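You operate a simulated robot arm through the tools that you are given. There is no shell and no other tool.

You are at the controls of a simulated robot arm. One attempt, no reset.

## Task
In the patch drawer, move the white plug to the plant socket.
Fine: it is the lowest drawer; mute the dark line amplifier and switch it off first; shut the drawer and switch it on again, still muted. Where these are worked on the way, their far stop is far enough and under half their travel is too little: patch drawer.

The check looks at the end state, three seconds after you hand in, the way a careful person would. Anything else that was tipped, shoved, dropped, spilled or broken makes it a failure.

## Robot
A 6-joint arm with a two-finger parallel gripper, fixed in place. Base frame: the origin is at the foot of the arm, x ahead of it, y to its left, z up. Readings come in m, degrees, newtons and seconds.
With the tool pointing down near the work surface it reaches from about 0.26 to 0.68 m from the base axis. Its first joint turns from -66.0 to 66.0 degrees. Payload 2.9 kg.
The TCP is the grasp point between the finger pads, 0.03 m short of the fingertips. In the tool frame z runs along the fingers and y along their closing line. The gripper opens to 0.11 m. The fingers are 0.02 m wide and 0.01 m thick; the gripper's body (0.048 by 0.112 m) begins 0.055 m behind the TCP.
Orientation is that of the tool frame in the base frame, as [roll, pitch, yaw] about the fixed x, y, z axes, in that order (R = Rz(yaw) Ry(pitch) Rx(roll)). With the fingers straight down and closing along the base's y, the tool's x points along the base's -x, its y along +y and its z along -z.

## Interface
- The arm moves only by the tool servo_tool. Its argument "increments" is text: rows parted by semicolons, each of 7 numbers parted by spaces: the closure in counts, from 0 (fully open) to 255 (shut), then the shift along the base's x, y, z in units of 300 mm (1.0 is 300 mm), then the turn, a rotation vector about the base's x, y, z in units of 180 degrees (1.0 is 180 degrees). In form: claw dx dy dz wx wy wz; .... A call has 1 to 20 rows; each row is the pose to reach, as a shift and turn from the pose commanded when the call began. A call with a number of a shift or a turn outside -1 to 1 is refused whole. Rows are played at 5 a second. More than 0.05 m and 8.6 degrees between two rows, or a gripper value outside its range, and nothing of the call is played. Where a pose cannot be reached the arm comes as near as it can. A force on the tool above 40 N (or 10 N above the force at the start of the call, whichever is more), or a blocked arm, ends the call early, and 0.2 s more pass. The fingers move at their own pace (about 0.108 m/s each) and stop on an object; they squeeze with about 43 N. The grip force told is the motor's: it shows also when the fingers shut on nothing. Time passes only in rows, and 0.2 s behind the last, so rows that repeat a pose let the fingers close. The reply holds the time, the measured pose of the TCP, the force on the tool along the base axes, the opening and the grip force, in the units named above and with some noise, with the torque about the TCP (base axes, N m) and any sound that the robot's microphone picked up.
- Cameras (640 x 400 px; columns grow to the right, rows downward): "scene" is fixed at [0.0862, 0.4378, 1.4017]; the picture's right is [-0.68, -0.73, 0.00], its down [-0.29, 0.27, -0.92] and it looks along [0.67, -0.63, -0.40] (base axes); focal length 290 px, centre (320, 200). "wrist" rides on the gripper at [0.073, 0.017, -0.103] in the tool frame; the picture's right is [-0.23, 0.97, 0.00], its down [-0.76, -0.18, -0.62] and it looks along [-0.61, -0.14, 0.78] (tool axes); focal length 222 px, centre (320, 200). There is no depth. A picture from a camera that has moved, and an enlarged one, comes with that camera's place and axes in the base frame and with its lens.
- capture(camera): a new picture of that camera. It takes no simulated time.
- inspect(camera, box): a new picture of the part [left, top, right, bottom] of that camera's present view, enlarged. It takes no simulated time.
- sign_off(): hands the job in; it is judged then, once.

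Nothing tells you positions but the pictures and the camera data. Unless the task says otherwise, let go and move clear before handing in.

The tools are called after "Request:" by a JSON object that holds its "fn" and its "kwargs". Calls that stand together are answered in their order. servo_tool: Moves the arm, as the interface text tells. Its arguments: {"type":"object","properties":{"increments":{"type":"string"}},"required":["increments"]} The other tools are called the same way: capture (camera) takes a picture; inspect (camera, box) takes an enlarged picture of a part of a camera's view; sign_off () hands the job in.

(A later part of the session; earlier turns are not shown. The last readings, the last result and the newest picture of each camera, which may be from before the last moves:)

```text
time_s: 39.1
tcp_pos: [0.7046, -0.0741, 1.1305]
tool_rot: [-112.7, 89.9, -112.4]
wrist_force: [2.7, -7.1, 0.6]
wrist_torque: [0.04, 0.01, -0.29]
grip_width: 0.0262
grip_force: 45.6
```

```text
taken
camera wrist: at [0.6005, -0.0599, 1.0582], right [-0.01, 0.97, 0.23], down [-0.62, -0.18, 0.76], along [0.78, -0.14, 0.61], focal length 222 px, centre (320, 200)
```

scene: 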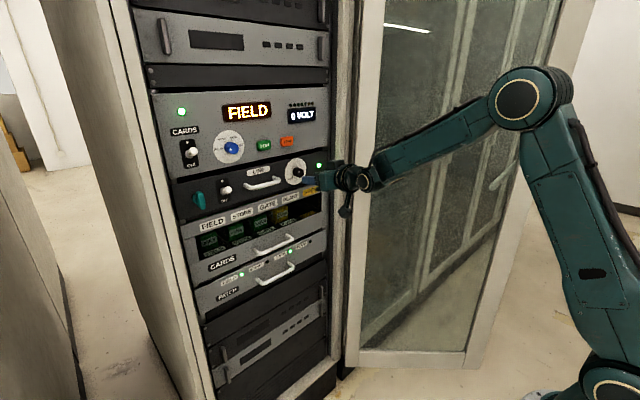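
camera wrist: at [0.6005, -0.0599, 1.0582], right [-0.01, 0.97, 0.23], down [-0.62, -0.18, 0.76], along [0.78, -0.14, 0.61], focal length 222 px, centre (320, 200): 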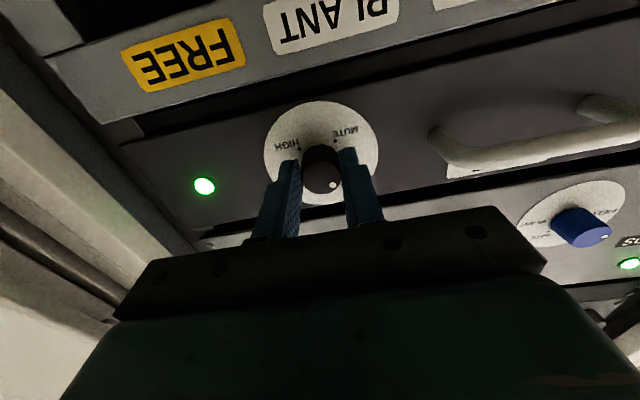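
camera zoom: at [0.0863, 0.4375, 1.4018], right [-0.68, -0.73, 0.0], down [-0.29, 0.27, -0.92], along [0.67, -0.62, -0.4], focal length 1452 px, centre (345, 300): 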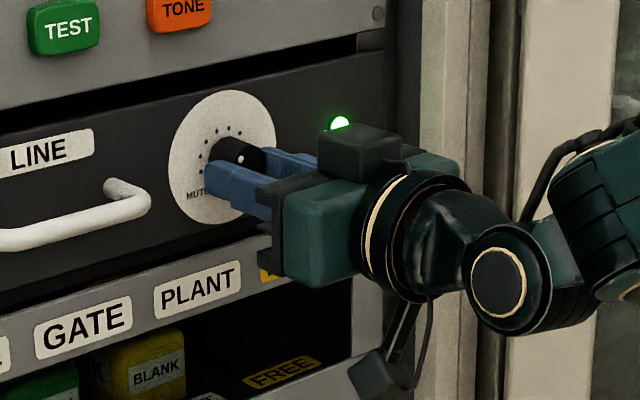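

The knob is held (26 mm). I'm zooming the wrist view to measure pointer and MUTE angles exactly.

Request:
{"fn": "inspect", "kwargs": {"camera": "wrist", "box": [250, 90, 400, 215]}}

Request:
{"fn": "inspect", "kwargs": {"camera": "scene", "box": [290, 155, 325, 185]}}

```text
3.20 times, centred on (325, 152) of wrist
camera zoom: at [0.6005, -0.0599, 1.0582], right [-0.01, 0.97, 0.23], down [-0.62, -0.18, 0.76], along [0.78, -0.14, 0.61], focal length 711 px, centre (304, 352)
```

zoom: 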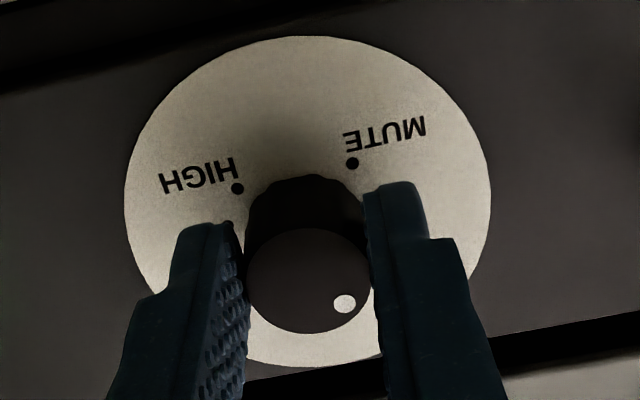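

```text
13.33 times, centred on (308, 170) of scene
camera zoom: at [0.0863, 0.4375, 1.4018], right [-0.68, -0.73, 0.0], down [-0.29, 0.27, -0.92], along [0.67, -0.62, -0.4], focal length 3873 px, centre (487, 600)
```

zoom: 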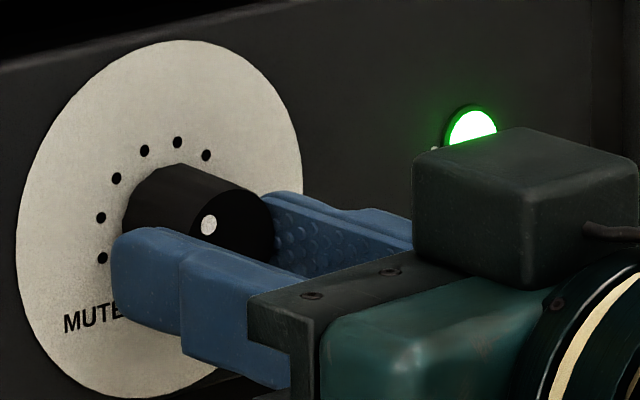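

Pointer is at ~45° left of vertical and MUTE at ~135° left (10 dots of 30°), so a 90° counter-clockwise turn is right. I'm turning it while gripped.

Request:
{"fn": "servo_tool", "kwargs": {"increments": "255 0 0 0 -0.04 0 0; 255 0 0 0 -0.08 0 0; 255 0 0 0 -0.12 0 0; 255 0 0 0 -0.16 0 0; 255 0 0 0 -0.2 0 0; 255 0 0 0 -0.24 0 0; 255 0 0 0 -0.28 0 0; 255 0 0 0 -0.32 0 0; 255 0 0 0 -0.36 0 0; 255 0 0 0 -0.4 0 0; 255 0 0 0 -0.44 0 0; 255 0 0 0 -0.47 0 0; 255 0 0 0 -0.5 0 0; 255 0 0 0 -0.5 0 0"}}

Request:
{"fn": "inspect", "kwargs": {"camera": "scene", "box": [265, 140, 365, 220]}}

Request:
{"fn": "capture", "kwargs": {"camera": "wrist"}}

```text
time_s: 42.1
tcp_pos: [0.7043, -0.0779, 1.134]
tool_rot: [-89.8, -0.1, -90.5]
wrist_force: [-3.8, -22.0, 20.1]
wrist_torque: [0.28, -0.65, -0.24]
grip_width: 0.0259
grip_force: 45.0
```

```text
5.00 times, centred on (315, 180) of scene
camera zoom: at [0.0856, 0.4371, 1.402], right [-0.68, -0.73, 0.0], down [-0.29, 0.27, -0.92], along [0.67, -0.62, -0.4], focal length 1452 px, centre (345, 300)
```

zoom: 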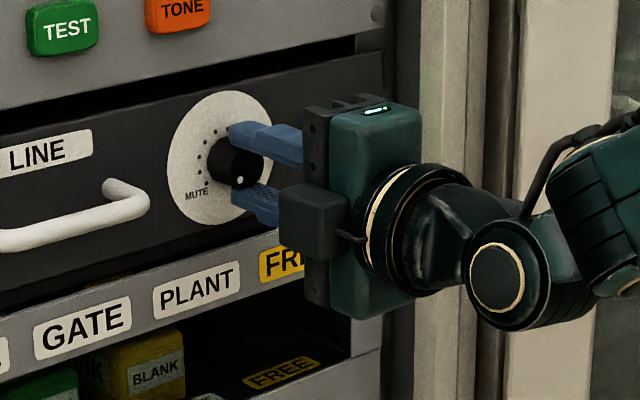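

```text
taken
camera wrist: at [0.6003, -0.1511, 1.1173], right [0.01, 0.22, -0.97], down [-0.62, 0.77, 0.17], along [0.79, 0.6, 0.14], focal length 222 px, centre (320, 200)
```

wrist: 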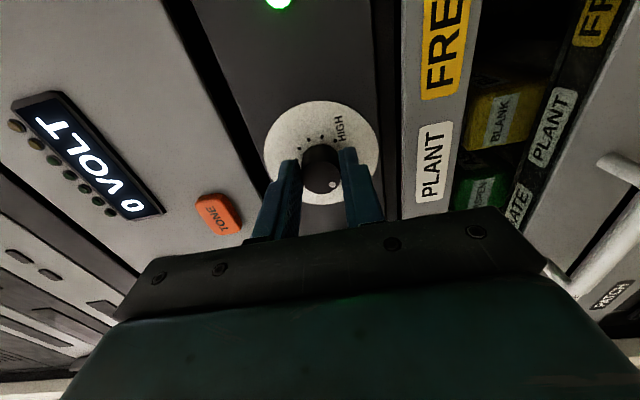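

The knob turned with the tool. I'm checking its pointer against MUTE before releasing.

Request:
{"fn": "inspect", "kwargs": {"camera": "scene", "box": [290, 155, 325, 185]}}

Request:
{"fn": "inspect", "kwargs": {"camera": "wrist", "box": [250, 90, 400, 215]}}

```text
13.33 times, centred on (308, 170) of scene
camera zoom: at [0.0856, 0.4371, 1.402], right [-0.68, -0.73, 0.0], down [-0.29, 0.27, -0.92], along [0.67, -0.62, -0.4], focal length 3873 px, centre (487, 600)
```

zoom: 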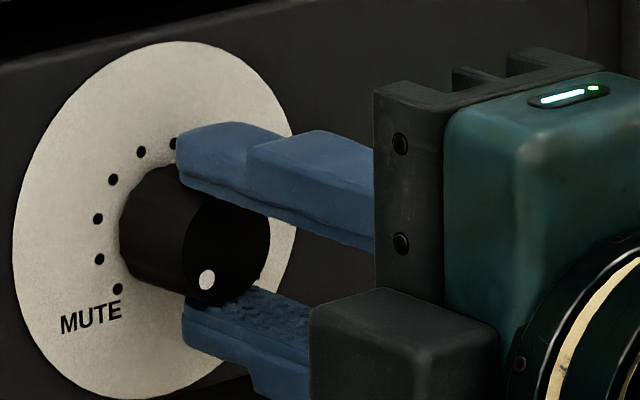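

```text
3.20 times, centred on (325, 152) of wrist
camera zoom: at [0.6003, -0.1511, 1.1173], right [0.01, 0.22, -0.97], down [-0.62, 0.77, 0.17], along [0.79, 0.6, 0.14], focal length 711 px, centre (304, 352)
```

zoom: 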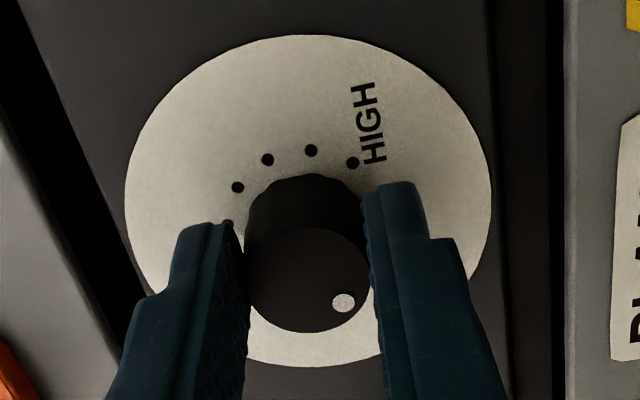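

The pointer matches the MUTE mark within a few degrees. I'm nudging 4° further to feel for the end stop, watching torque.

Request:
{"fn": "servo_tool", "kwargs": {"increments": "255 0 0 0 -0.011 0 0; 255 0 0 0 -0.022 0 0; 255 0 0 0 -0.022 0 0"}}

Request:
{"fn": "inspect", "kwargs": {"camera": "scene", "box": [290, 155, 325, 185]}}

Request:
{"fn": "inspect", "kwargs": {"camera": "wrist", "box": [250, 90, 400, 215]}}

```text
time_s: 42.9
tcp_pos: [0.7044, -0.0788, 1.1351]
tool_rot: [-89.7, -4.2, -90.5]
wrist_force: [1.1, -20.6, 20.3]
wrist_torque: [0.61, -0.61, -0.51]
grip_width: 0.0266
grip_force: 44.9
```

```text
13.33 times, centred on (308, 170) of scene
camera zoom: at [0.0858, 0.4371, 1.4019], right [-0.68, -0.73, 0.0], down [-0.29, 0.27, -0.92], along [0.67, -0.62, -0.4], focal length 3873 px, centre (487, 600)
```

zoom: 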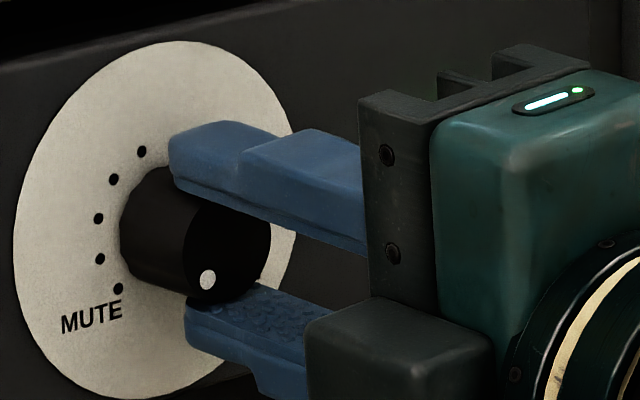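

```text
3.20 times, centred on (325, 152) of wrist
camera zoom: at [0.6003, -0.1513, 1.1223], right [0.01, 0.16, -0.99], down [-0.62, 0.78, 0.12], along [0.79, 0.61, 0.1], focal length 711 px, centre (304, 352)
```

zoom: 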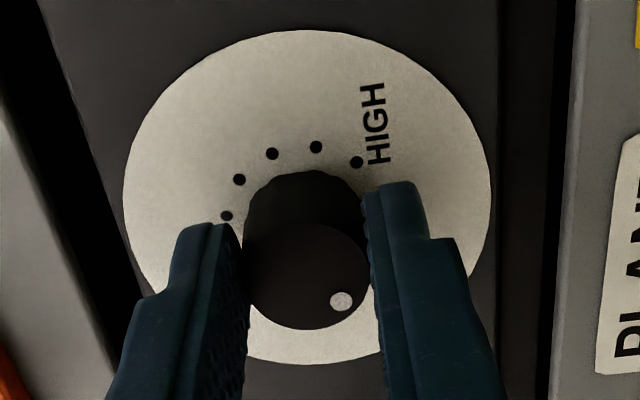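

Torque doubled and the fingers slipped slightly, so the knob is against its MUTE stop. I'm opening, backing straight off, then rolling the tool back level.

Request:
{"fn": "servo_tool", "kwargs": {"increments": "130 0 0 0 0 0 0; 130 0 0 0 0 0 0; 130 -0.07 0 0 0 0 0; 130 -0.14 0 0 0 0 0; 130 -0.2 0 0 0 0 0; 130 -0.2 0 0 0.04 0 0; 130 -0.2 0 0 0.08 0 0; 130 -0.2 0 0 0.12 0 0; 130 -0.2 0 0 0.16 0 0; 130 -0.2 0 0 0.2 0 0; 130 -0.2 0 0 0.24 0 0; 130 -0.2 0 0 0.28 0 0; 130 -0.2 0 0 0.32 0 0; 130 -0.2 0 0 0.36 0 0; 130 -0.2 0 0 0.4 0 0; 130 -0.2 0 0 0.44 0 0; 130 -0.2 0 0 0.48 0 0; 130 -0.2 0 0 0.522 0 0; 130 -0.2 0 0 0.522 0 0"}}

Request:
{"fn": "inspect", "kwargs": {"camera": "scene", "box": [265, 140, 365, 220]}}

Request:
{"fn": "capture", "kwargs": {"camera": "wrist"}}

```text
time_s: 46.9
tcp_pos: [0.6444, -0.0751, 1.1296]
tool_rot: [128.0, 90.0, 128.5]
wrist_force: [0.3, -0.4, -0.5]
wrist_torque: [-0.03, 0.01, -0.01]
grip_width: 0.0539
grip_force: 0.1
```

```text
5.00 times, centred on (315, 180) of scene
camera zoom: at [0.0862, 0.4378, 1.4017], right [-0.68, -0.73, 0.0], down [-0.29, 0.27, -0.92], along [0.67, -0.63, -0.4], focal length 1452 px, centre (345, 300)
```

zoom: 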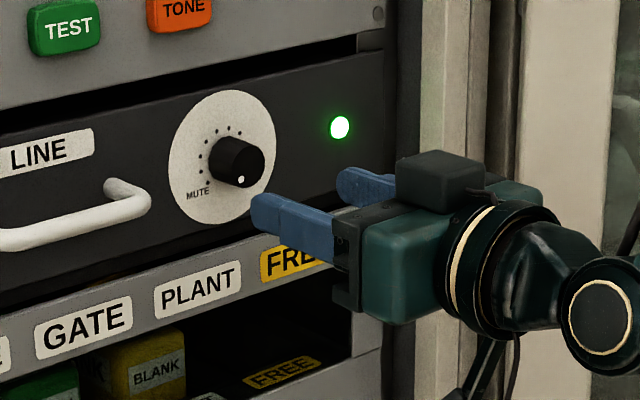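

```text
taken
camera wrist: at [0.5402, -0.0588, 1.0573], right [-0.01, 0.97, 0.23], down [-0.62, -0.18, 0.76], along [0.78, -0.14, 0.61], focal length 222 px, centre (320, 200)
```

wrist: 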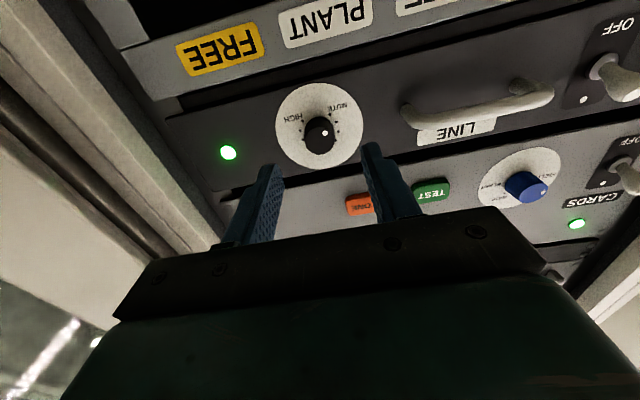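

Knob is at MUTE and the LED is still green. Next is the LINE toggle at about (y 0.153, z 1.13): I close the fingers and move in front of and slightly above it.

Request:
{"fn": "servo_tool", "kwargs": {"increments": "255 0 0.095 0.015 0 0 0; 255 0 0.19 0.03 0 0 0; 255 0 0.285 0.045 0 0 0; 255 0 0.38 0.06 0 0 0; 255 0 0.475 0.075 0 0 0; 255 0 0.57 0.09 0 0 0; 255 0 0.665 0.105 0 0 0; 255 0 0.76 0.118 0 0 0; 255 0 0.76 0.118 0 0 0"}}

Request:
{"fn": "capture", "kwargs": {"camera": "scene"}}

Request:
{"fn": "capture", "kwargs": {"camera": "wrist"}}

```text
time_s: 48.9
tcp_pos: [0.6434, 0.1543, 1.1637]
tool_rot: [-163.1, 89.9, -162.8]
wrist_force: [-0.2, -0.5, 1.8]
wrist_torque: [0.0, -0.01, -0.01]
grip_width: 0.0001
grip_force: 38.1
```

```text
taken
```

scene: 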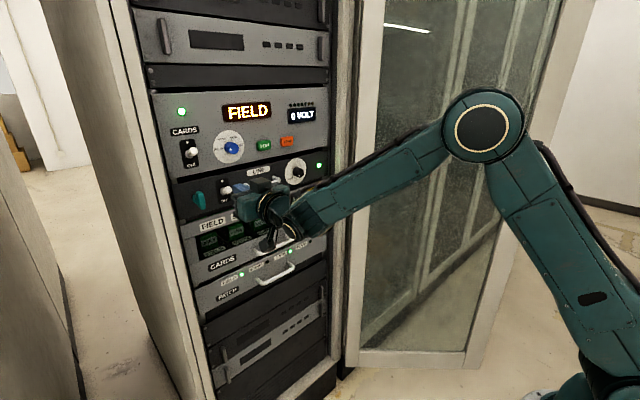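

```text
taken
camera wrist: at [0.5397, 0.1694, 1.0914], right [-0.01, 0.97, 0.23], down [-0.62, -0.18, 0.76], along [0.78, -0.14, 0.61], focal length 222 px, centre (320, 200)
```

wrist: 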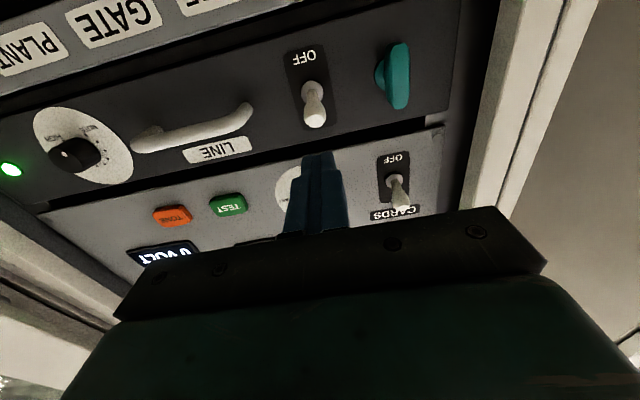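

The toggle tip reads at about (0.72, 0.153, 1.147), base at z 1.131. I'm rising just above it, advancing over it, then pressing down in small steps.

Request:
{"fn": "servo_tool", "kwargs": {"increments": "255 0 -0.003 0.03 0 0 0; 255 0.06 -0.003 0.03 0 0 0; 255 0.12 -0.003 0.03 0 0 0; 255 0.189 -0.003 0.03 0 0 0; 255 0.189 -0.003 0.015 0 0 0; 255 0.189 -0.003 0 0 0 0; 255 0.189 -0.003 -0.015 0 0 0; 255 0.189 -0.003 -0.03 0 0 0; 255 0.189 -0.003 -0.045 0 0 0; 255 0.189 -0.003 -0.06 0 0 0; 255 0.189 -0.003 -0.075 0 0 0; 255 0.189 -0.003 -0.09 0 0 0"}}

Request:
{"fn": "inspect", "kwargs": {"camera": "scene", "box": [180, 150, 340, 250]}}

Request:
{"fn": "capture", "kwargs": {"camera": "wrist"}}

```text
time_s: 51.5
tcp_pos: [0.702, 0.1523, 1.1445]
tool_rot: [5.7, 89.2, 6.1]
wrist_force: [-2.6, 1.0, 22.2]
wrist_torque: [0.05, -0.64, 0.07]
grip_width: 0.0001
grip_force: 37.3
```

```text
4.00 times, centred on (260, 200) of scene
camera zoom: at [0.0856, 0.4377, 1.4018], right [-0.68, -0.73, 0.0], down [-0.29, 0.27, -0.92], along [0.67, -0.62, -0.4], focal length 1162 px, centre (560, 200)
```

zoom: 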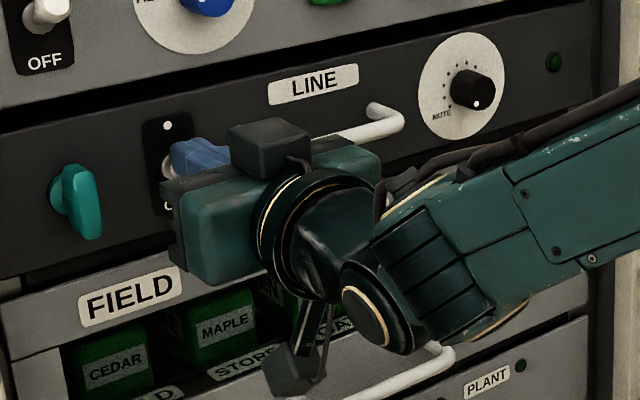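

```text
taken
camera wrist: at [0.5987, 0.1674, 1.0708], right [-0.01, 0.97, 0.23], down [-0.63, -0.18, 0.75], along [0.77, -0.14, 0.62], focal length 222 px, centre (320, 200)
```

wrist: 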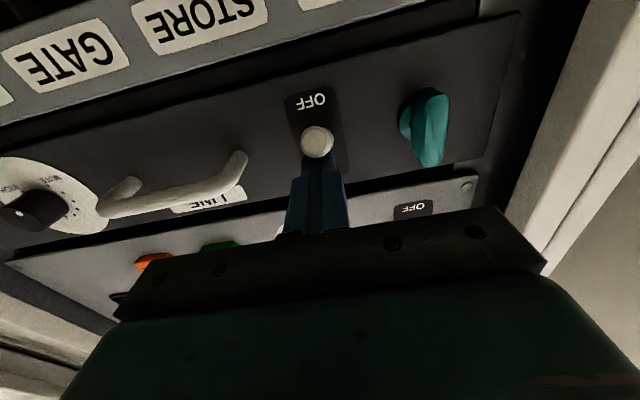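

The LINE LED has gone out: the amplifier is muted and off. I'm lifting off, retreating, and then checking it stays down.

Request:
{"fn": "servo_tool", "kwargs": {"increments": "255 0 0 0.05 0 0 0; 255 -0.1 0 0.1 0 0 0; 255 -0.2 0 0.1 0 0 0; 255 -0.35 0 0.1 0 0 0; 255 -0.35 0 0.1 0 0 0"}}

Request:
{"fn": "capture", "kwargs": {"camera": "wrist"}}

Request:
{"fn": "capture", "kwargs": {"camera": "scene"}}

```text
time_s: 52.7
tcp_pos: [0.5951, 0.1523, 1.1694]
tool_rot: [-143.8, 90.0, -143.3]
wrist_force: [-0.7, 0.4, -0.5]
wrist_torque: [-0.01, 0.03, 0.02]
grip_width: 0.0
grip_force: 38.2
```

```text
taken
camera wrist: at [0.4919, 0.1679, 1.0966], right [-0.01, 0.97, 0.23], down [-0.62, -0.18, 0.76], along [0.78, -0.13, 0.61], focal length 222 px, centre (320, 200)
```

wrist: 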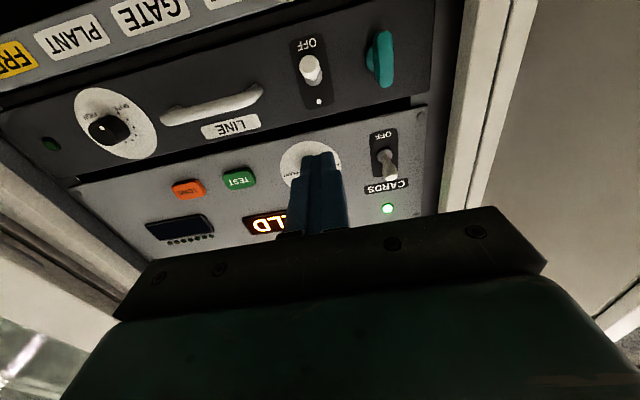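

```text
taken
```

scene: 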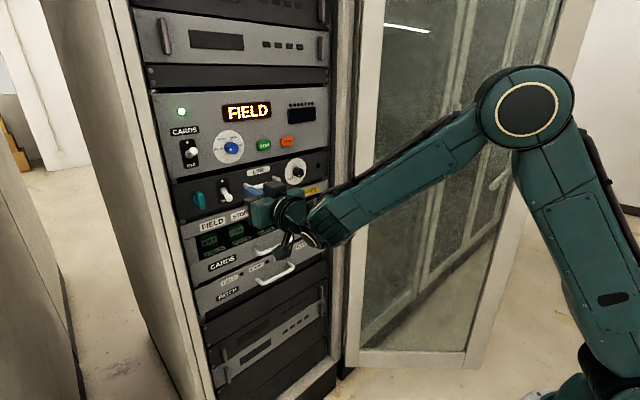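

LINE is off with the toggle down. The patch handle I place at x≈0.712, y −0.035…0.086, z≈0.823; I'm opening the gripper and rolling it 90° so the fingers close vertically, while moving over to the handle's middle.

Request:
{"fn": "servo_tool", "kwargs": {"increments": "90 0.002 -0.035 -0.03 -0.04 0 0; 90 0.004 -0.07 -0.06 -0.08 0 0; 90 0.006 -0.105 -0.09 -0.12 0 0; 90 0.008 -0.14 -0.12 -0.16 0 0; 90 0.01 -0.175 -0.15 -0.2 0 0; 90 0.012 -0.21 -0.18 -0.24 0 0; 90 0.014 -0.245 -0.21 -0.28 0 0; 90 0.016 -0.28 -0.24 -0.32 0 0; 90 0.018 -0.315 -0.27 -0.36 0 0; 90 0.02 -0.35 -0.3 -0.4 0 0; 90 0.022 -0.385 -0.33 -0.44 0 0; 90 0.024 -0.42 -0.36 -0.47 0 0; 90 0.024 -0.423 -0.4 -0.5 0 0; 90 0.024 -0.423 -0.4 -0.5 0 0"}}

Request:
{"fn": "capture", "kwargs": {"camera": "scene"}}

Request:
{"fn": "capture", "kwargs": {"camera": "wrist"}}

```text
time_s: 55.7
tcp_pos: [0.6041, 0.0259, 1.0459]
tool_rot: [-90.5, -0.1, -90.1]
wrist_force: [0.6, -0.5, 0.9]
wrist_torque: [0.01, 0.0, 0.03]
grip_width: 0.0713
grip_force: 0.1
```

```text
taken
```

scene: 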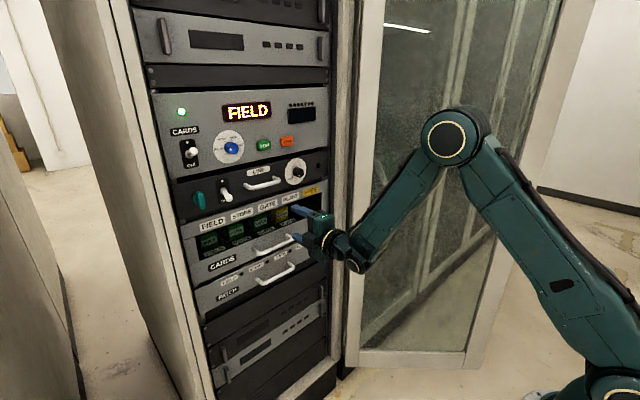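

```text
taken
camera wrist: at [0.4993, -0.0474, 1.0309], right [-0.01, 0.22, -0.97], down [-0.62, 0.76, 0.18], along [0.78, 0.61, 0.13], focal length 222 px, centre (320, 200)
```

wrist: 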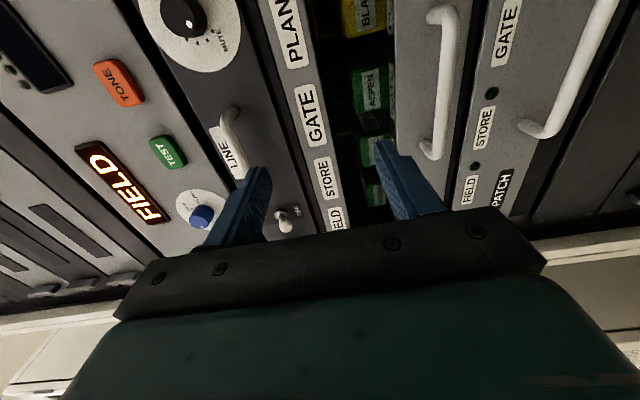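

Fingers now close vertically. I'm tilting 30° downward and descending to in front of and above the patch handle.

Request:
{"fn": "servo_tool", "kwargs": {"increments": "90 0 0 -0.06 0 0.02 0; 90 0 0 -0.12 0 0.04 0; 90 0.01 0 -0.18 0 0.06 0; 90 0.02 0 -0.24 0 0.08 0; 90 0.025 0 -0.3 0 0.1 0; 90 0.03 0 -0.36 0 0.12 0; 90 0.04 0 -0.42 0 0.14 0; 90 0.045 0 -0.48 0 0.155 0; 90 0.053 0 -0.54 0 0.167 0; 90 0.053 0 -0.54 0 0.167 0"}}

Request:
{"fn": "capture", "kwargs": {"camera": "scene"}}

Request:
{"fn": "capture", "kwargs": {"camera": "wrist"}}

```text
time_s: 57.9
tcp_pos: [0.6182, 0.025, 0.8856]
tool_rot: [-120.5, -0.2, -90.1]
wrist_force: [0.1, -0.4, -0.1]
wrist_torque: [0.01, -0.03, 0.02]
grip_width: 0.0711
grip_force: 0.0
```

```text
taken
```

scene: 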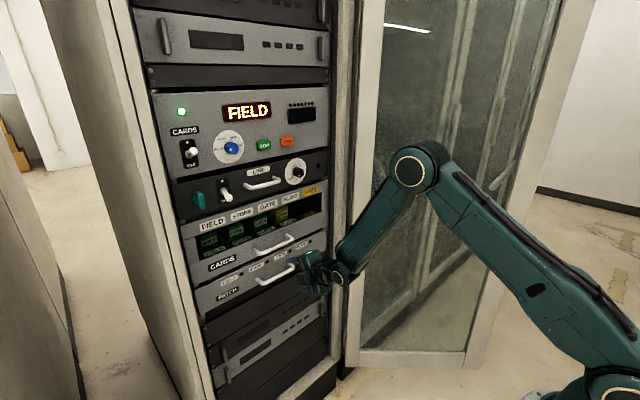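

```text
taken
camera wrist: at [0.5206, -0.0489, 0.9239], right [-0.49, 0.23, -0.84], down [-0.45, 0.76, 0.47], along [0.75, 0.61, -0.28], focal length 222 px, centre (320, 200)
```

wrist: 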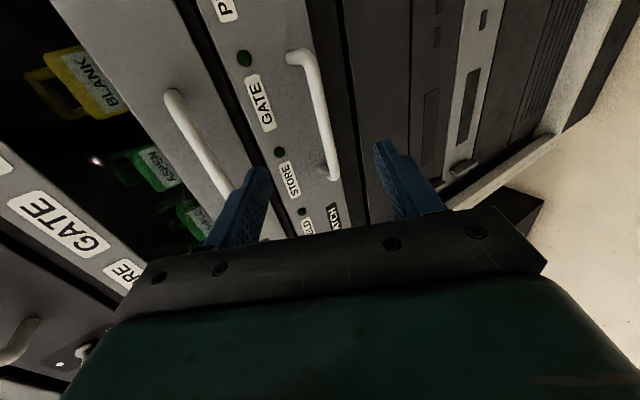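

The wrist view puts the bar at z≈0.830. I'm setting the tilt to 20° below level, narrowing the opening to about 45 mm, sliding onto the bar and closing.

Request:
{"fn": "servo_tool", "kwargs": {"increments": "150 0.036 0 -0.04 0 -0.018 0; 150 0.072 0 -0.08 0 -0.036 0; 150 0.109 0 -0.115 0 -0.0556 0; 150 0.109 0 -0.115 0 -0.0556 0; 150 0.16 0 -0.134 0 -0.0556 0; 150 0.21 0 -0.152 0 -0.0556 0; 150 0.24 0 -0.163 0 -0.0556 0; 150 0.266 0 -0.172 0 -0.0556 0; 150 0.266 0 -0.172 0 -0.0556 0"}}

Request:
{"fn": "capture", "kwargs": {"camera": "wrist"}}

Request:
{"fn": "inspect", "kwargs": {"camera": "scene", "box": [240, 220, 360, 310]}}

```text
time_s: 59.9
tcp_pos: [0.6997, 0.0255, 0.8352]
tool_rot: [-110.5, -0.1, -90.1]
wrist_force: [0.5, 0.1, -0.1]
wrist_torque: [0.0, 0.02, -0.02]
grip_width: 0.0455
grip_force: 0.0
```

```text
taken
camera wrist: at [0.5961, -0.047, 0.8552], right [-0.34, 0.23, -0.91], down [-0.52, 0.76, 0.38], along [0.78, 0.61, -0.14], focal length 222 px, centre (320, 200)
```

wrist: 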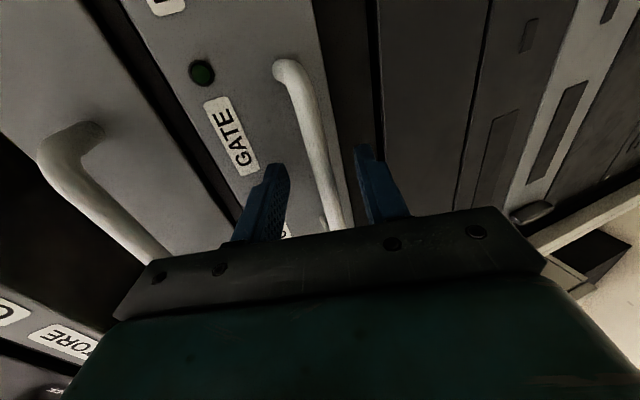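

```text
4.44 times, centred on (300, 265) of scene
camera zoom: at [0.0862, 0.4378, 1.4017], right [-0.68, -0.73, 0.0], down [-0.29, 0.27, -0.92], along [0.67, -0.63, -0.4], focal length 1291 px, centre (409, -89)
```

zoom: 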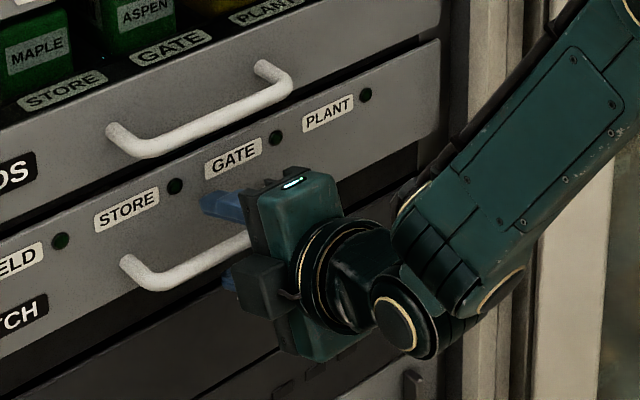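

The bar lies between the fingers. I'm closing on it and starting a gentle pull.

Request:
{"fn": "servo_tool", "kwargs": {"increments": "255 0 0 0 0 0 0; 255 0 0 0 0 0 0; 255 0 0 0 0 0 0; 255 -0.03 0 0 0 0 0; 255 -0.07 0 0 0 0 0; 255 -0.1 0 0 0 0 0"}}

Request:
{"fn": "capture", "kwargs": {"camera": "scene"}}

Request:
{"fn": "capture", "kwargs": {"camera": "wrist"}}

```text
time_s: 61.3
tcp_pos: [0.6681, 0.0274, 0.8326]
tool_rot: [-110.8, 0.0, -89.9]
wrist_force: [-0.6, 3.9, -18.3]
wrist_torque: [-0.06, 0.22, -0.01]
grip_width: 0.0114
grip_force: 45.1
```

```text
taken
```

scene: 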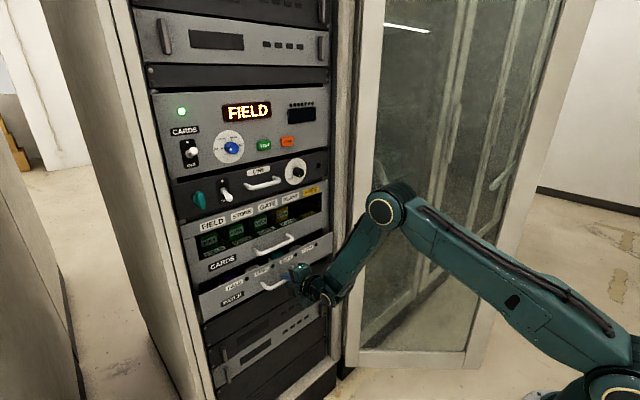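

```text
taken
camera wrist: at [0.5657, -0.0471, 0.8532], right [-0.35, 0.23, -0.91], down [-0.52, 0.76, 0.39], along [0.78, 0.61, -0.15], focal length 222 px, centre (320, 200)
```

wrist: 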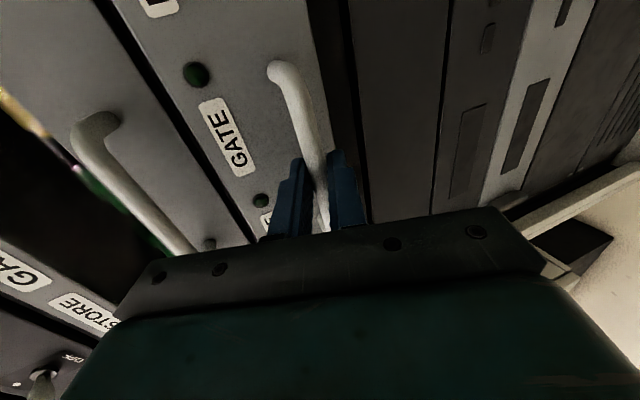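

The drawer is following. I'm continuing the pull, gradually tipping the tool downward around the bar so the arm keeps room as the drawer comes out.

Request:
{"fn": "servo_tool", "kwargs": {"increments": "255 -0.06 0 -0.006 0 0.0255 0; 255 -0.122 0 -0.004 0 0.051 0; 255 -0.185 0 -0.001 0 0.0764 0; 255 -0.246 0 0.002 0 0.1019 0; 255 -0.308 0 0.006 0 0.127 0; 255 -0.37 0 0.01 0 0.153 0; 255 -0.43 0 0.013 0 0.178 0; 255 -0.49 0 0.016 0 0.204 0; 255 -0.555 0 0.019 0 0.229 0; 255 -0.616 0 0.021 0 0.255 0; 255 -0.678 0 0.022 0 0.28 0; 255 -0.739 0 0.023 0 0.3056 0"}}

Request:
{"fn": "capture", "kwargs": {"camera": "scene"}}

Request:
{"fn": "capture", "kwargs": {"camera": "wrist"}}

```text
time_s: 63.9
tcp_pos: [0.4477, 0.0257, 0.8412]
tool_rot: [-165.6, 0.0, -89.9]
wrist_force: [0.0, 11.0, 8.3]
wrist_torque: [-0.47, 0.12, -0.17]
grip_width: 0.0117
grip_force: 45.1
```

```text
taken
```

scene: 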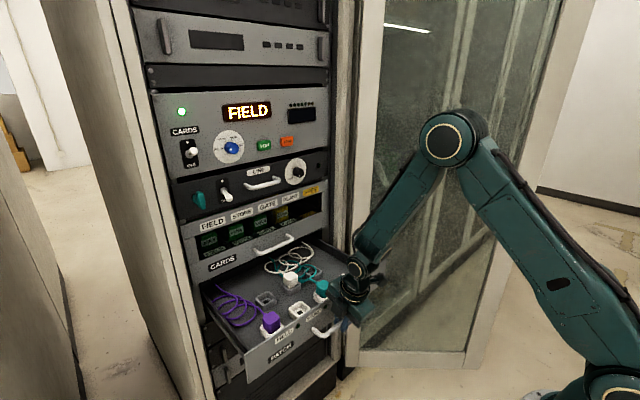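

```text
taken
camera wrist: at [0.4053, -0.0476, 0.9375], right [-0.94, 0.23, -0.24], down [0.02, 0.76, 0.65], along [0.33, 0.61, -0.72], focal length 222 px, centre (320, 200)
```

wrist: 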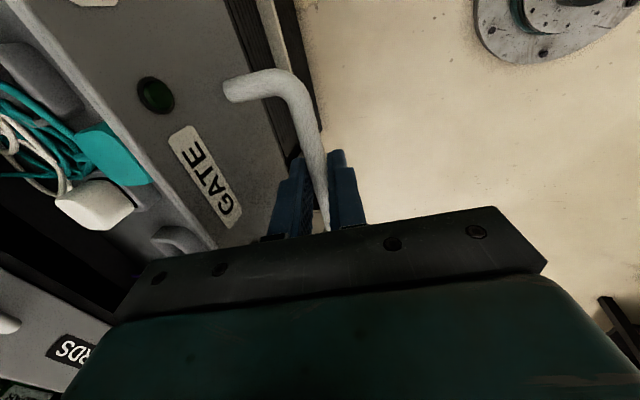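

The drawer is out about 0.26 m and I can see plugs inside. I'm inspecting the interior before deciding whether to pull further.

Request:
{"fn": "inspect", "kwargs": {"camera": "scene", "box": [190, 220, 370, 390]}}

Request:
{"fn": "inspect", "kwargs": {"camera": "scene", "box": [250, 240, 350, 340]}}

```text
2.35 times, centred on (280, 305) of scene
camera zoom: at [0.0861, 0.438, 1.4016], right [-0.68, -0.73, 0.0], down [-0.29, 0.27, -0.92], along [0.67, -0.63, -0.4], focal length 684 px, centre (414, -47)
```

zoom: 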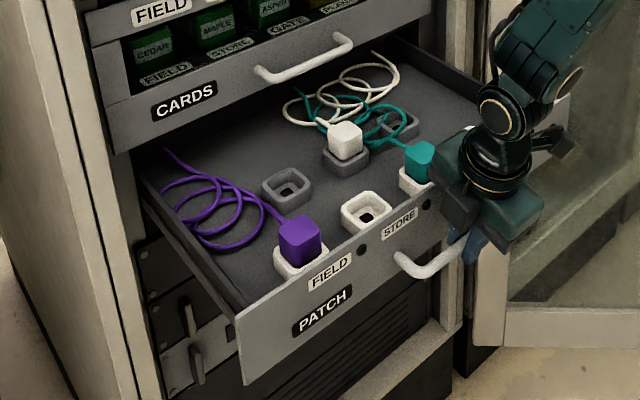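

```text
4.00 times, centred on (300, 290) of scene
camera zoom: at [0.0861, 0.438, 1.4016], right [-0.68, -0.73, 0.0], down [-0.29, 0.27, -0.92], along [0.67, -0.63, -0.4], focal length 1162 px, centre (400, -160)
```

zoom: 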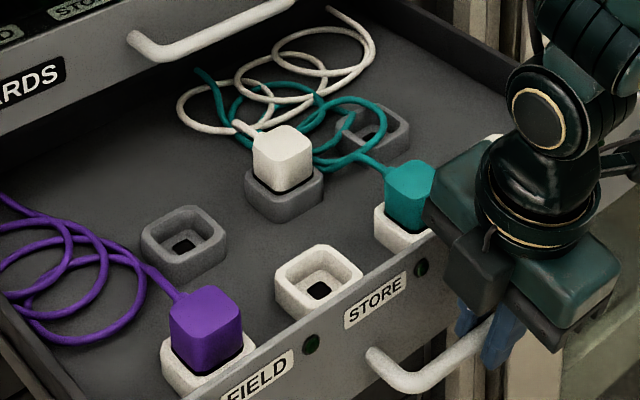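

Front sockets (white) are FIELD with the purple plug, STORE empty, GATE with the teal plug, and PLANT hidden by the gripper; the white plug sits in a grey rear socket. I'm pulling a little further to find the far stop.

Request:
{"fn": "servo_tool", "kwargs": {"increments": "255 -0.04 0 0 0 0.014 0; 255 -0.08 0 0.001 0 0.028 0; 255 -0.12 0 0.001 0 0.042 0; 255 -0.16 0 0.001 0 0.0556 0"}}

Request:
{"fn": "capture", "kwargs": {"camera": "scene"}}

```text
time_s: 64.8
tcp_pos: [0.4178, 0.0257, 0.8416]
tool_rot: [-172.5, -0.1, -90.0]
wrist_force: [6.8, 0.4, -9.9]
wrist_torque: [-0.16, -0.09, 0.0]
grip_width: 0.0116
grip_force: 44.6
stopped in row 4: the force on the tool passed its limit at 47 N (the readings are from after the stop); the commanded pose is now the measured one
```

```text
taken
```

scene: 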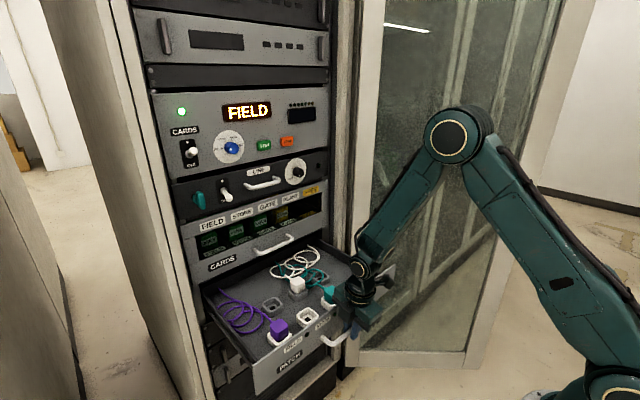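

The far stop is reached (force rose at about 0.29 m of travel). I'm opening slightly, lifting straight off the bar, and then viewing the whole drawer.

Request:
{"fn": "servo_tool", "kwargs": {"increments": "186 0 0 0 0 0 0; 186 0 0 0 0 0 0; 186 -0.01 0 0.08 0 0 0; 186 -0.02 0 0.16 0 0 0; 186 -0.03 0 0.26 0 0 0; 186 -0.04 0 0.38 0 0 0; 186 -0.05 0 0.5 0 0 0; 186 -0.05 0 0.6 0 0 0; 186 -0.05 0 0.6 0 0 0"}}

Request:
{"fn": "capture", "kwargs": {"camera": "scene"}}

Request:
{"fn": "inspect", "kwargs": {"camera": "scene", "box": [190, 220, 370, 390]}}

Request:
{"fn": "capture", "kwargs": {"camera": "wrist"}}

```text
time_s: 66.8
tcp_pos: [0.4029, 0.0247, 1.0219]
tool_rot: [-172.7, -0.1, -90.1]
wrist_force: [0.5, -0.1, 0.7]
wrist_torque: [0.01, -0.01, 0.0]
grip_width: 0.0298
grip_force: 0.1
```

```text
taken
```

scene: 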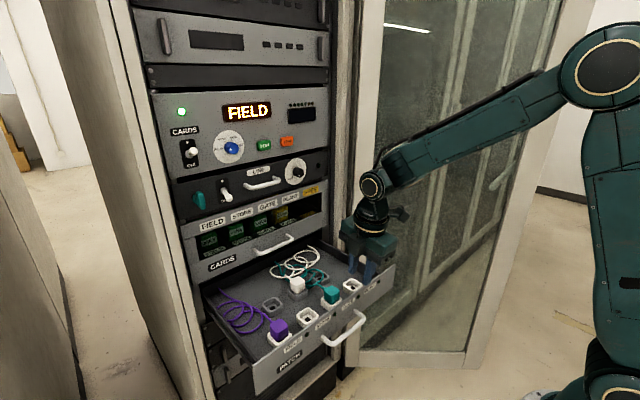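

```text
2.35 times, centred on (280, 305) of scene
camera zoom: at [0.0862, 0.4378, 1.4017], right [-0.68, -0.73, 0.0], down [-0.29, 0.27, -0.92], along [0.67, -0.63, -0.4], focal length 684 px, centre (414, -47)
```

zoom: 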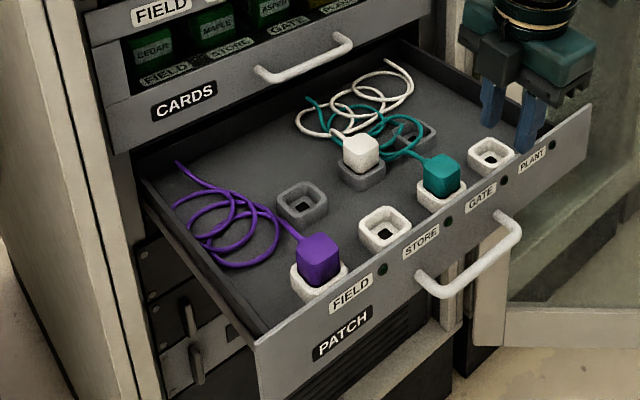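

```text
taken
camera wrist: at [0.3722, -0.0492, 1.1223], right [-0.97, 0.23, -0.13], down [0.1, 0.76, 0.64], along [0.24, 0.6, -0.76], focal length 222 px, centre (320, 200)
```

wrist: 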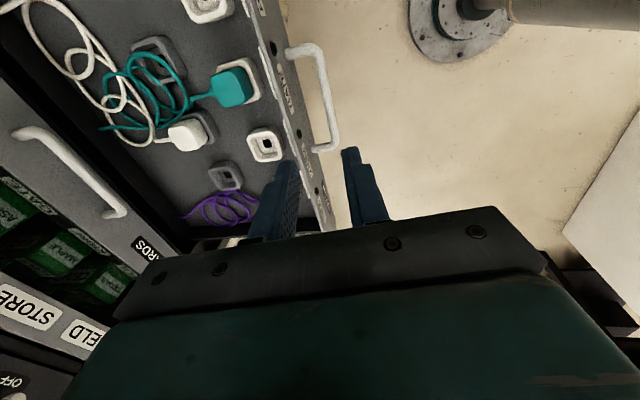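

The drawer is fully open and clear: PLANT is the empty white socket at the right. I'm zooming both views to triangulate the white plug and the PLANT socket.

Request:
{"fn": "inspect", "kwargs": {"camera": "wrist", "box": [130, 0, 290, 200]}}

Request:
{"fn": "inspect", "kwargs": {"camera": "scene", "box": [270, 260, 350, 310]}}

Request:
{"fn": "inspect", "kwargs": {"camera": "scene", "box": [300, 270, 400, 330]}}

```text
2.00 times, centred on (210, 100) of wrist
camera zoom: at [0.3722, -0.0492, 1.1223], right [-0.97, 0.23, -0.13], down [0.1, 0.76, 0.64], along [0.24, 0.6, -0.76], focal length 444 px, centre (540, 400)
```

zoom: 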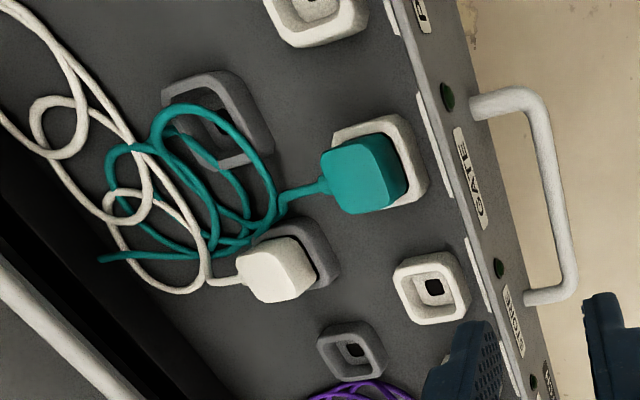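

```text
8.00 times, centred on (310, 285) of scene
camera zoom: at [0.0862, 0.4378, 1.4017], right [-0.68, -0.73, 0.0], down [-0.29, 0.27, -0.92], along [0.67, -0.63, -0.4], focal length 2324 px, centre (400, -480)
```

zoom: 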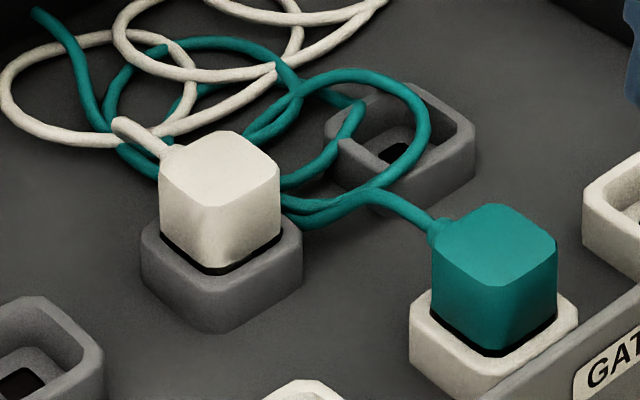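

```text
6.40 times, centred on (350, 300) of scene
camera zoom: at [0.0862, 0.4378, 1.4017], right [-0.68, -0.73, 0.0], down [-0.29, 0.27, -0.92], along [0.67, -0.63, -0.4], focal length 1859 px, centre (128, -440)
```

zoom: 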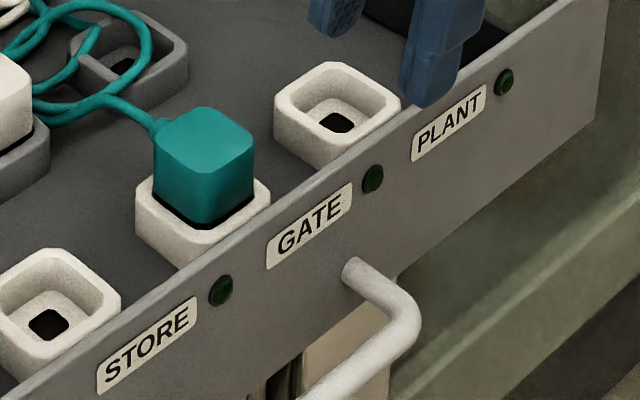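

To see the plug and grasp it across ±y (its cable leaves toward +x), I'm making the tool vertical and turning it so the camera looks forward over the drawer.

Request:
{"fn": "servo_tool", "kwargs": {"increments": "110 0.08 0 0.03 0 0.0135 0; 110 0.16 0 0.06 0 0.027 0; 110 0.24 0 0.09 0 0.0406 0"}}

Request:
{"fn": "servo_tool", "kwargs": {"increments": "110 0 0 0 0 0 -0.042; 110 0 0 0 0 0 -0.083; 110 0 0 0 0 0 -0.125; 110 0 0 0 0 0 -0.167; 110 0 0 0 0 0 -0.208; 110 0 0 0 0 0 -0.25; 110 0 0 0 0 0 -0.292; 110 0 0 0 0 0 -0.333; 110 0 0 0 0 0 -0.375; 110 0 0 0 0 0 -0.417; 110 0 0 0 0 0 -0.458; 110 0 0 0 0 0 -0.5; 110 0 0 0 0 0 -0.5"}}

Request:
{"fn": "capture", "kwargs": {"camera": "wrist"}}

Request:
{"fn": "capture", "kwargs": {"camera": "scene"}}

```text
time_s: 67.6
tcp_pos: [0.4736, 0.0248, 1.0486]
tool_rot: [-179.9, -0.2, -90.1]
wrist_force: [0.7, -0.4, -0.9]
wrist_torque: [-0.01, 0.02, 0.01]
grip_width: 0.0626
grip_force: 0.0
```

```text
time_s: 70.4
tcp_pos: [0.4735, 0.0261, 1.0496]
tool_rot: [-179.9, 0.0, 179.9]
wrist_force: [-0.5, 0.1, 0.0]
wrist_torque: [-0.01, 0.01, 0.02]
grip_width: 0.0627
grip_force: 0.1
```

```text
taken
camera wrist: at [0.4009, 0.0415, 1.1527], right [0.23, 0.97, 0.0], down [0.76, -0.18, 0.62], along [0.6, -0.14, -0.78], focal length 222 px, centre (320, 200)
```

wrist: 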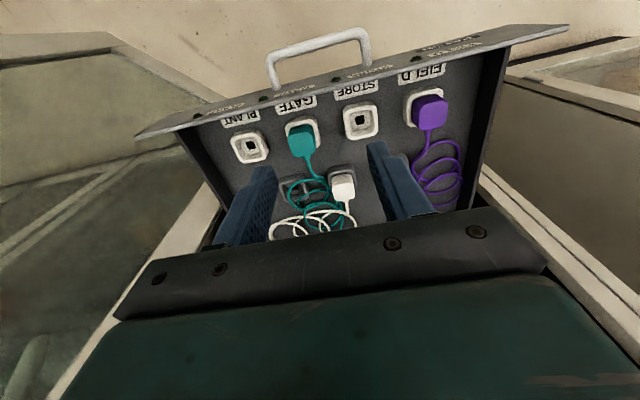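

```text
taken
```

scene: 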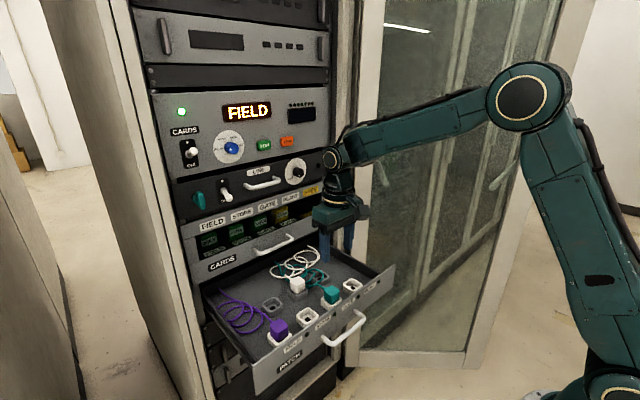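

All four sockets and their labels are visible. I'm zooming in for accurate positions.

Request:
{"fn": "inspect", "kwargs": {"camera": "wrist", "box": [215, 80, 375, 240]}}

Request:
{"fn": "inspect", "kwargs": {"camera": "scene", "box": [270, 255, 370, 325]}}

```text
2.50 times, centred on (295, 160) of wrist
camera zoom: at [0.4009, 0.0415, 1.1527], right [0.23, 0.97, 0.0], down [0.76, -0.18, 0.62], along [0.6, -0.14, -0.78], focal length 555 px, centre (382, 300)
```

zoom: 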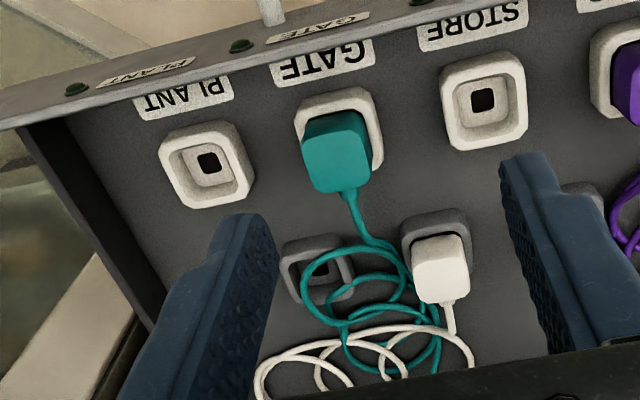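

```text
5.71 times, centred on (320, 290) of scene
camera zoom: at [0.0862, 0.4378, 1.4017], right [-0.68, -0.73, 0.0], down [-0.29, 0.27, -0.92], along [0.67, -0.63, -0.4], focal length 1660 px, centre (320, -314)
```

zoom: 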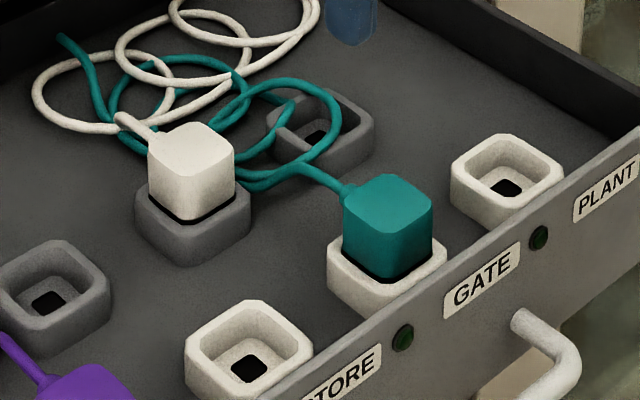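

I estimate the white plug's top at about (0.615, 0.030, 0.86) and the PLANT socket centre at (0.530, −0.112). I'm moving to hover over the white plug and re-measuring from close up.

Request:
{"fn": "servo_tool", "kwargs": {"increments": "110 0.07 0.002 -0.05 0 0 0; 110 0.14 0.004 -0.1 0 0 0; 110 0.21 0.007 -0.15 0 0 0; 110 0.28 0.009 -0.2 0 0 0; 110 0.35 0.011 -0.25 0 0 0; 110 0.42 0.013 -0.3 0 0 0; 110 0.42 0.013 -0.3 0 0 0"}}

Request:
{"fn": "capture", "kwargs": {"camera": "wrist"}}

Request:
{"fn": "inspect", "kwargs": {"camera": "scene", "box": [220, 180, 380, 320]}}

```text
time_s: 72.0
tcp_pos: [0.5988, 0.0287, 0.96]
tool_rot: [-179.9, -0.1, 179.9]
wrist_force: [-0.1, 0.0, -0.3]
wrist_torque: [0.0, -0.01, 0.0]
grip_width: 0.0628
grip_force: 0.0
```

```text
taken
camera wrist: at [0.5266, 0.046, 1.0628], right [0.23, 0.97, 0.0], down [0.76, -0.18, 0.62], along [0.61, -0.14, -0.78], focal length 222 px, centre (320, 200)
```

wrist: 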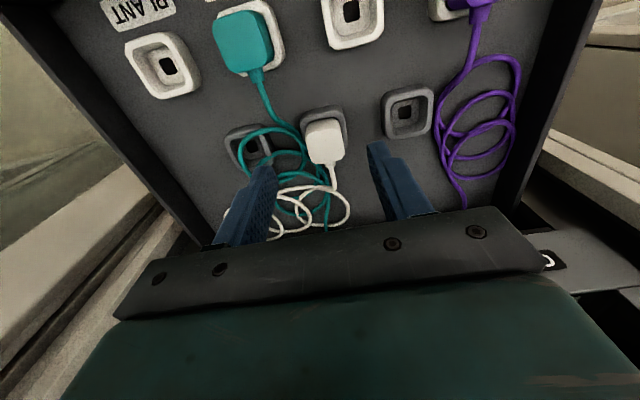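

```text
2.86 times, centred on (300, 250) of scene
camera zoom: at [0.0862, 0.4378, 1.4017], right [-0.68, -0.73, 0.0], down [-0.29, 0.27, -0.92], along [0.67, -0.63, -0.4], focal length 830 px, centre (377, 57)
```

zoom: 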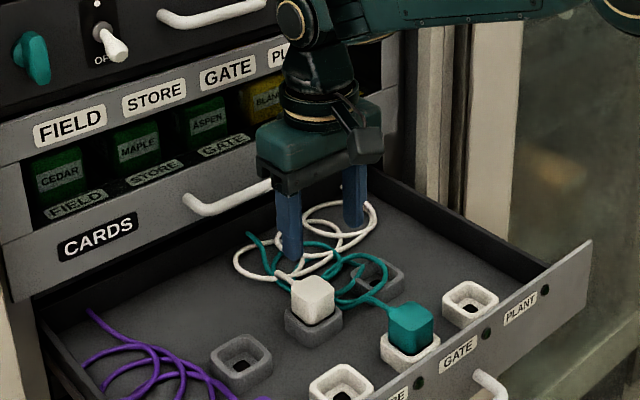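

Request:
{"fn": "inspect", "kwargs": {"camera": "wrist", "box": [220, 90, 400, 220]}}

Request:
{"fn": "inspect", "kwargs": {"camera": "wrist", "box": [90, 0, 300, 130]}}

```text
3.08 times, centred on (310, 155) of wrist
camera zoom: at [0.5266, 0.046, 1.0628], right [0.23, 0.97, 0.0], down [0.76, -0.18, 0.62], along [0.61, -0.14, -0.78], focal length 684 px, centre (351, 338)
```

zoom: 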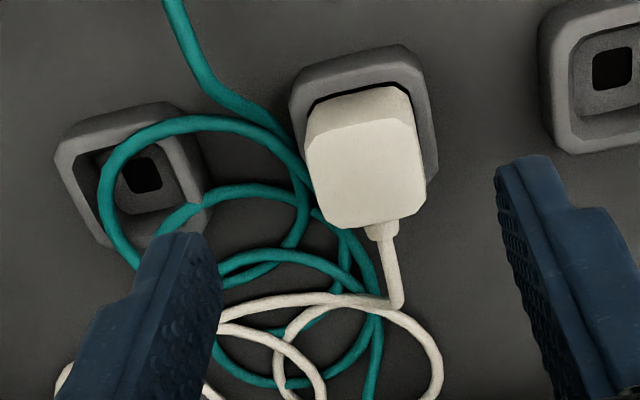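

```text
3.05 times, centred on (195, 65) of wrist
camera zoom: at [0.5266, 0.046, 1.0628], right [0.23, 0.97, 0.0], down [0.76, -0.18, 0.62], along [0.61, -0.14, -0.78], focal length 677 px, centre (701, 611)
```

zoom: 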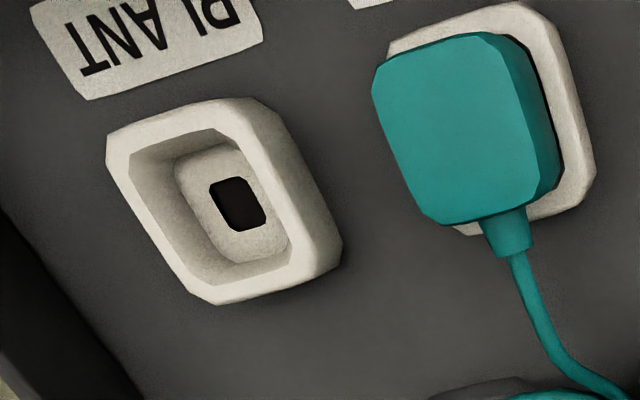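

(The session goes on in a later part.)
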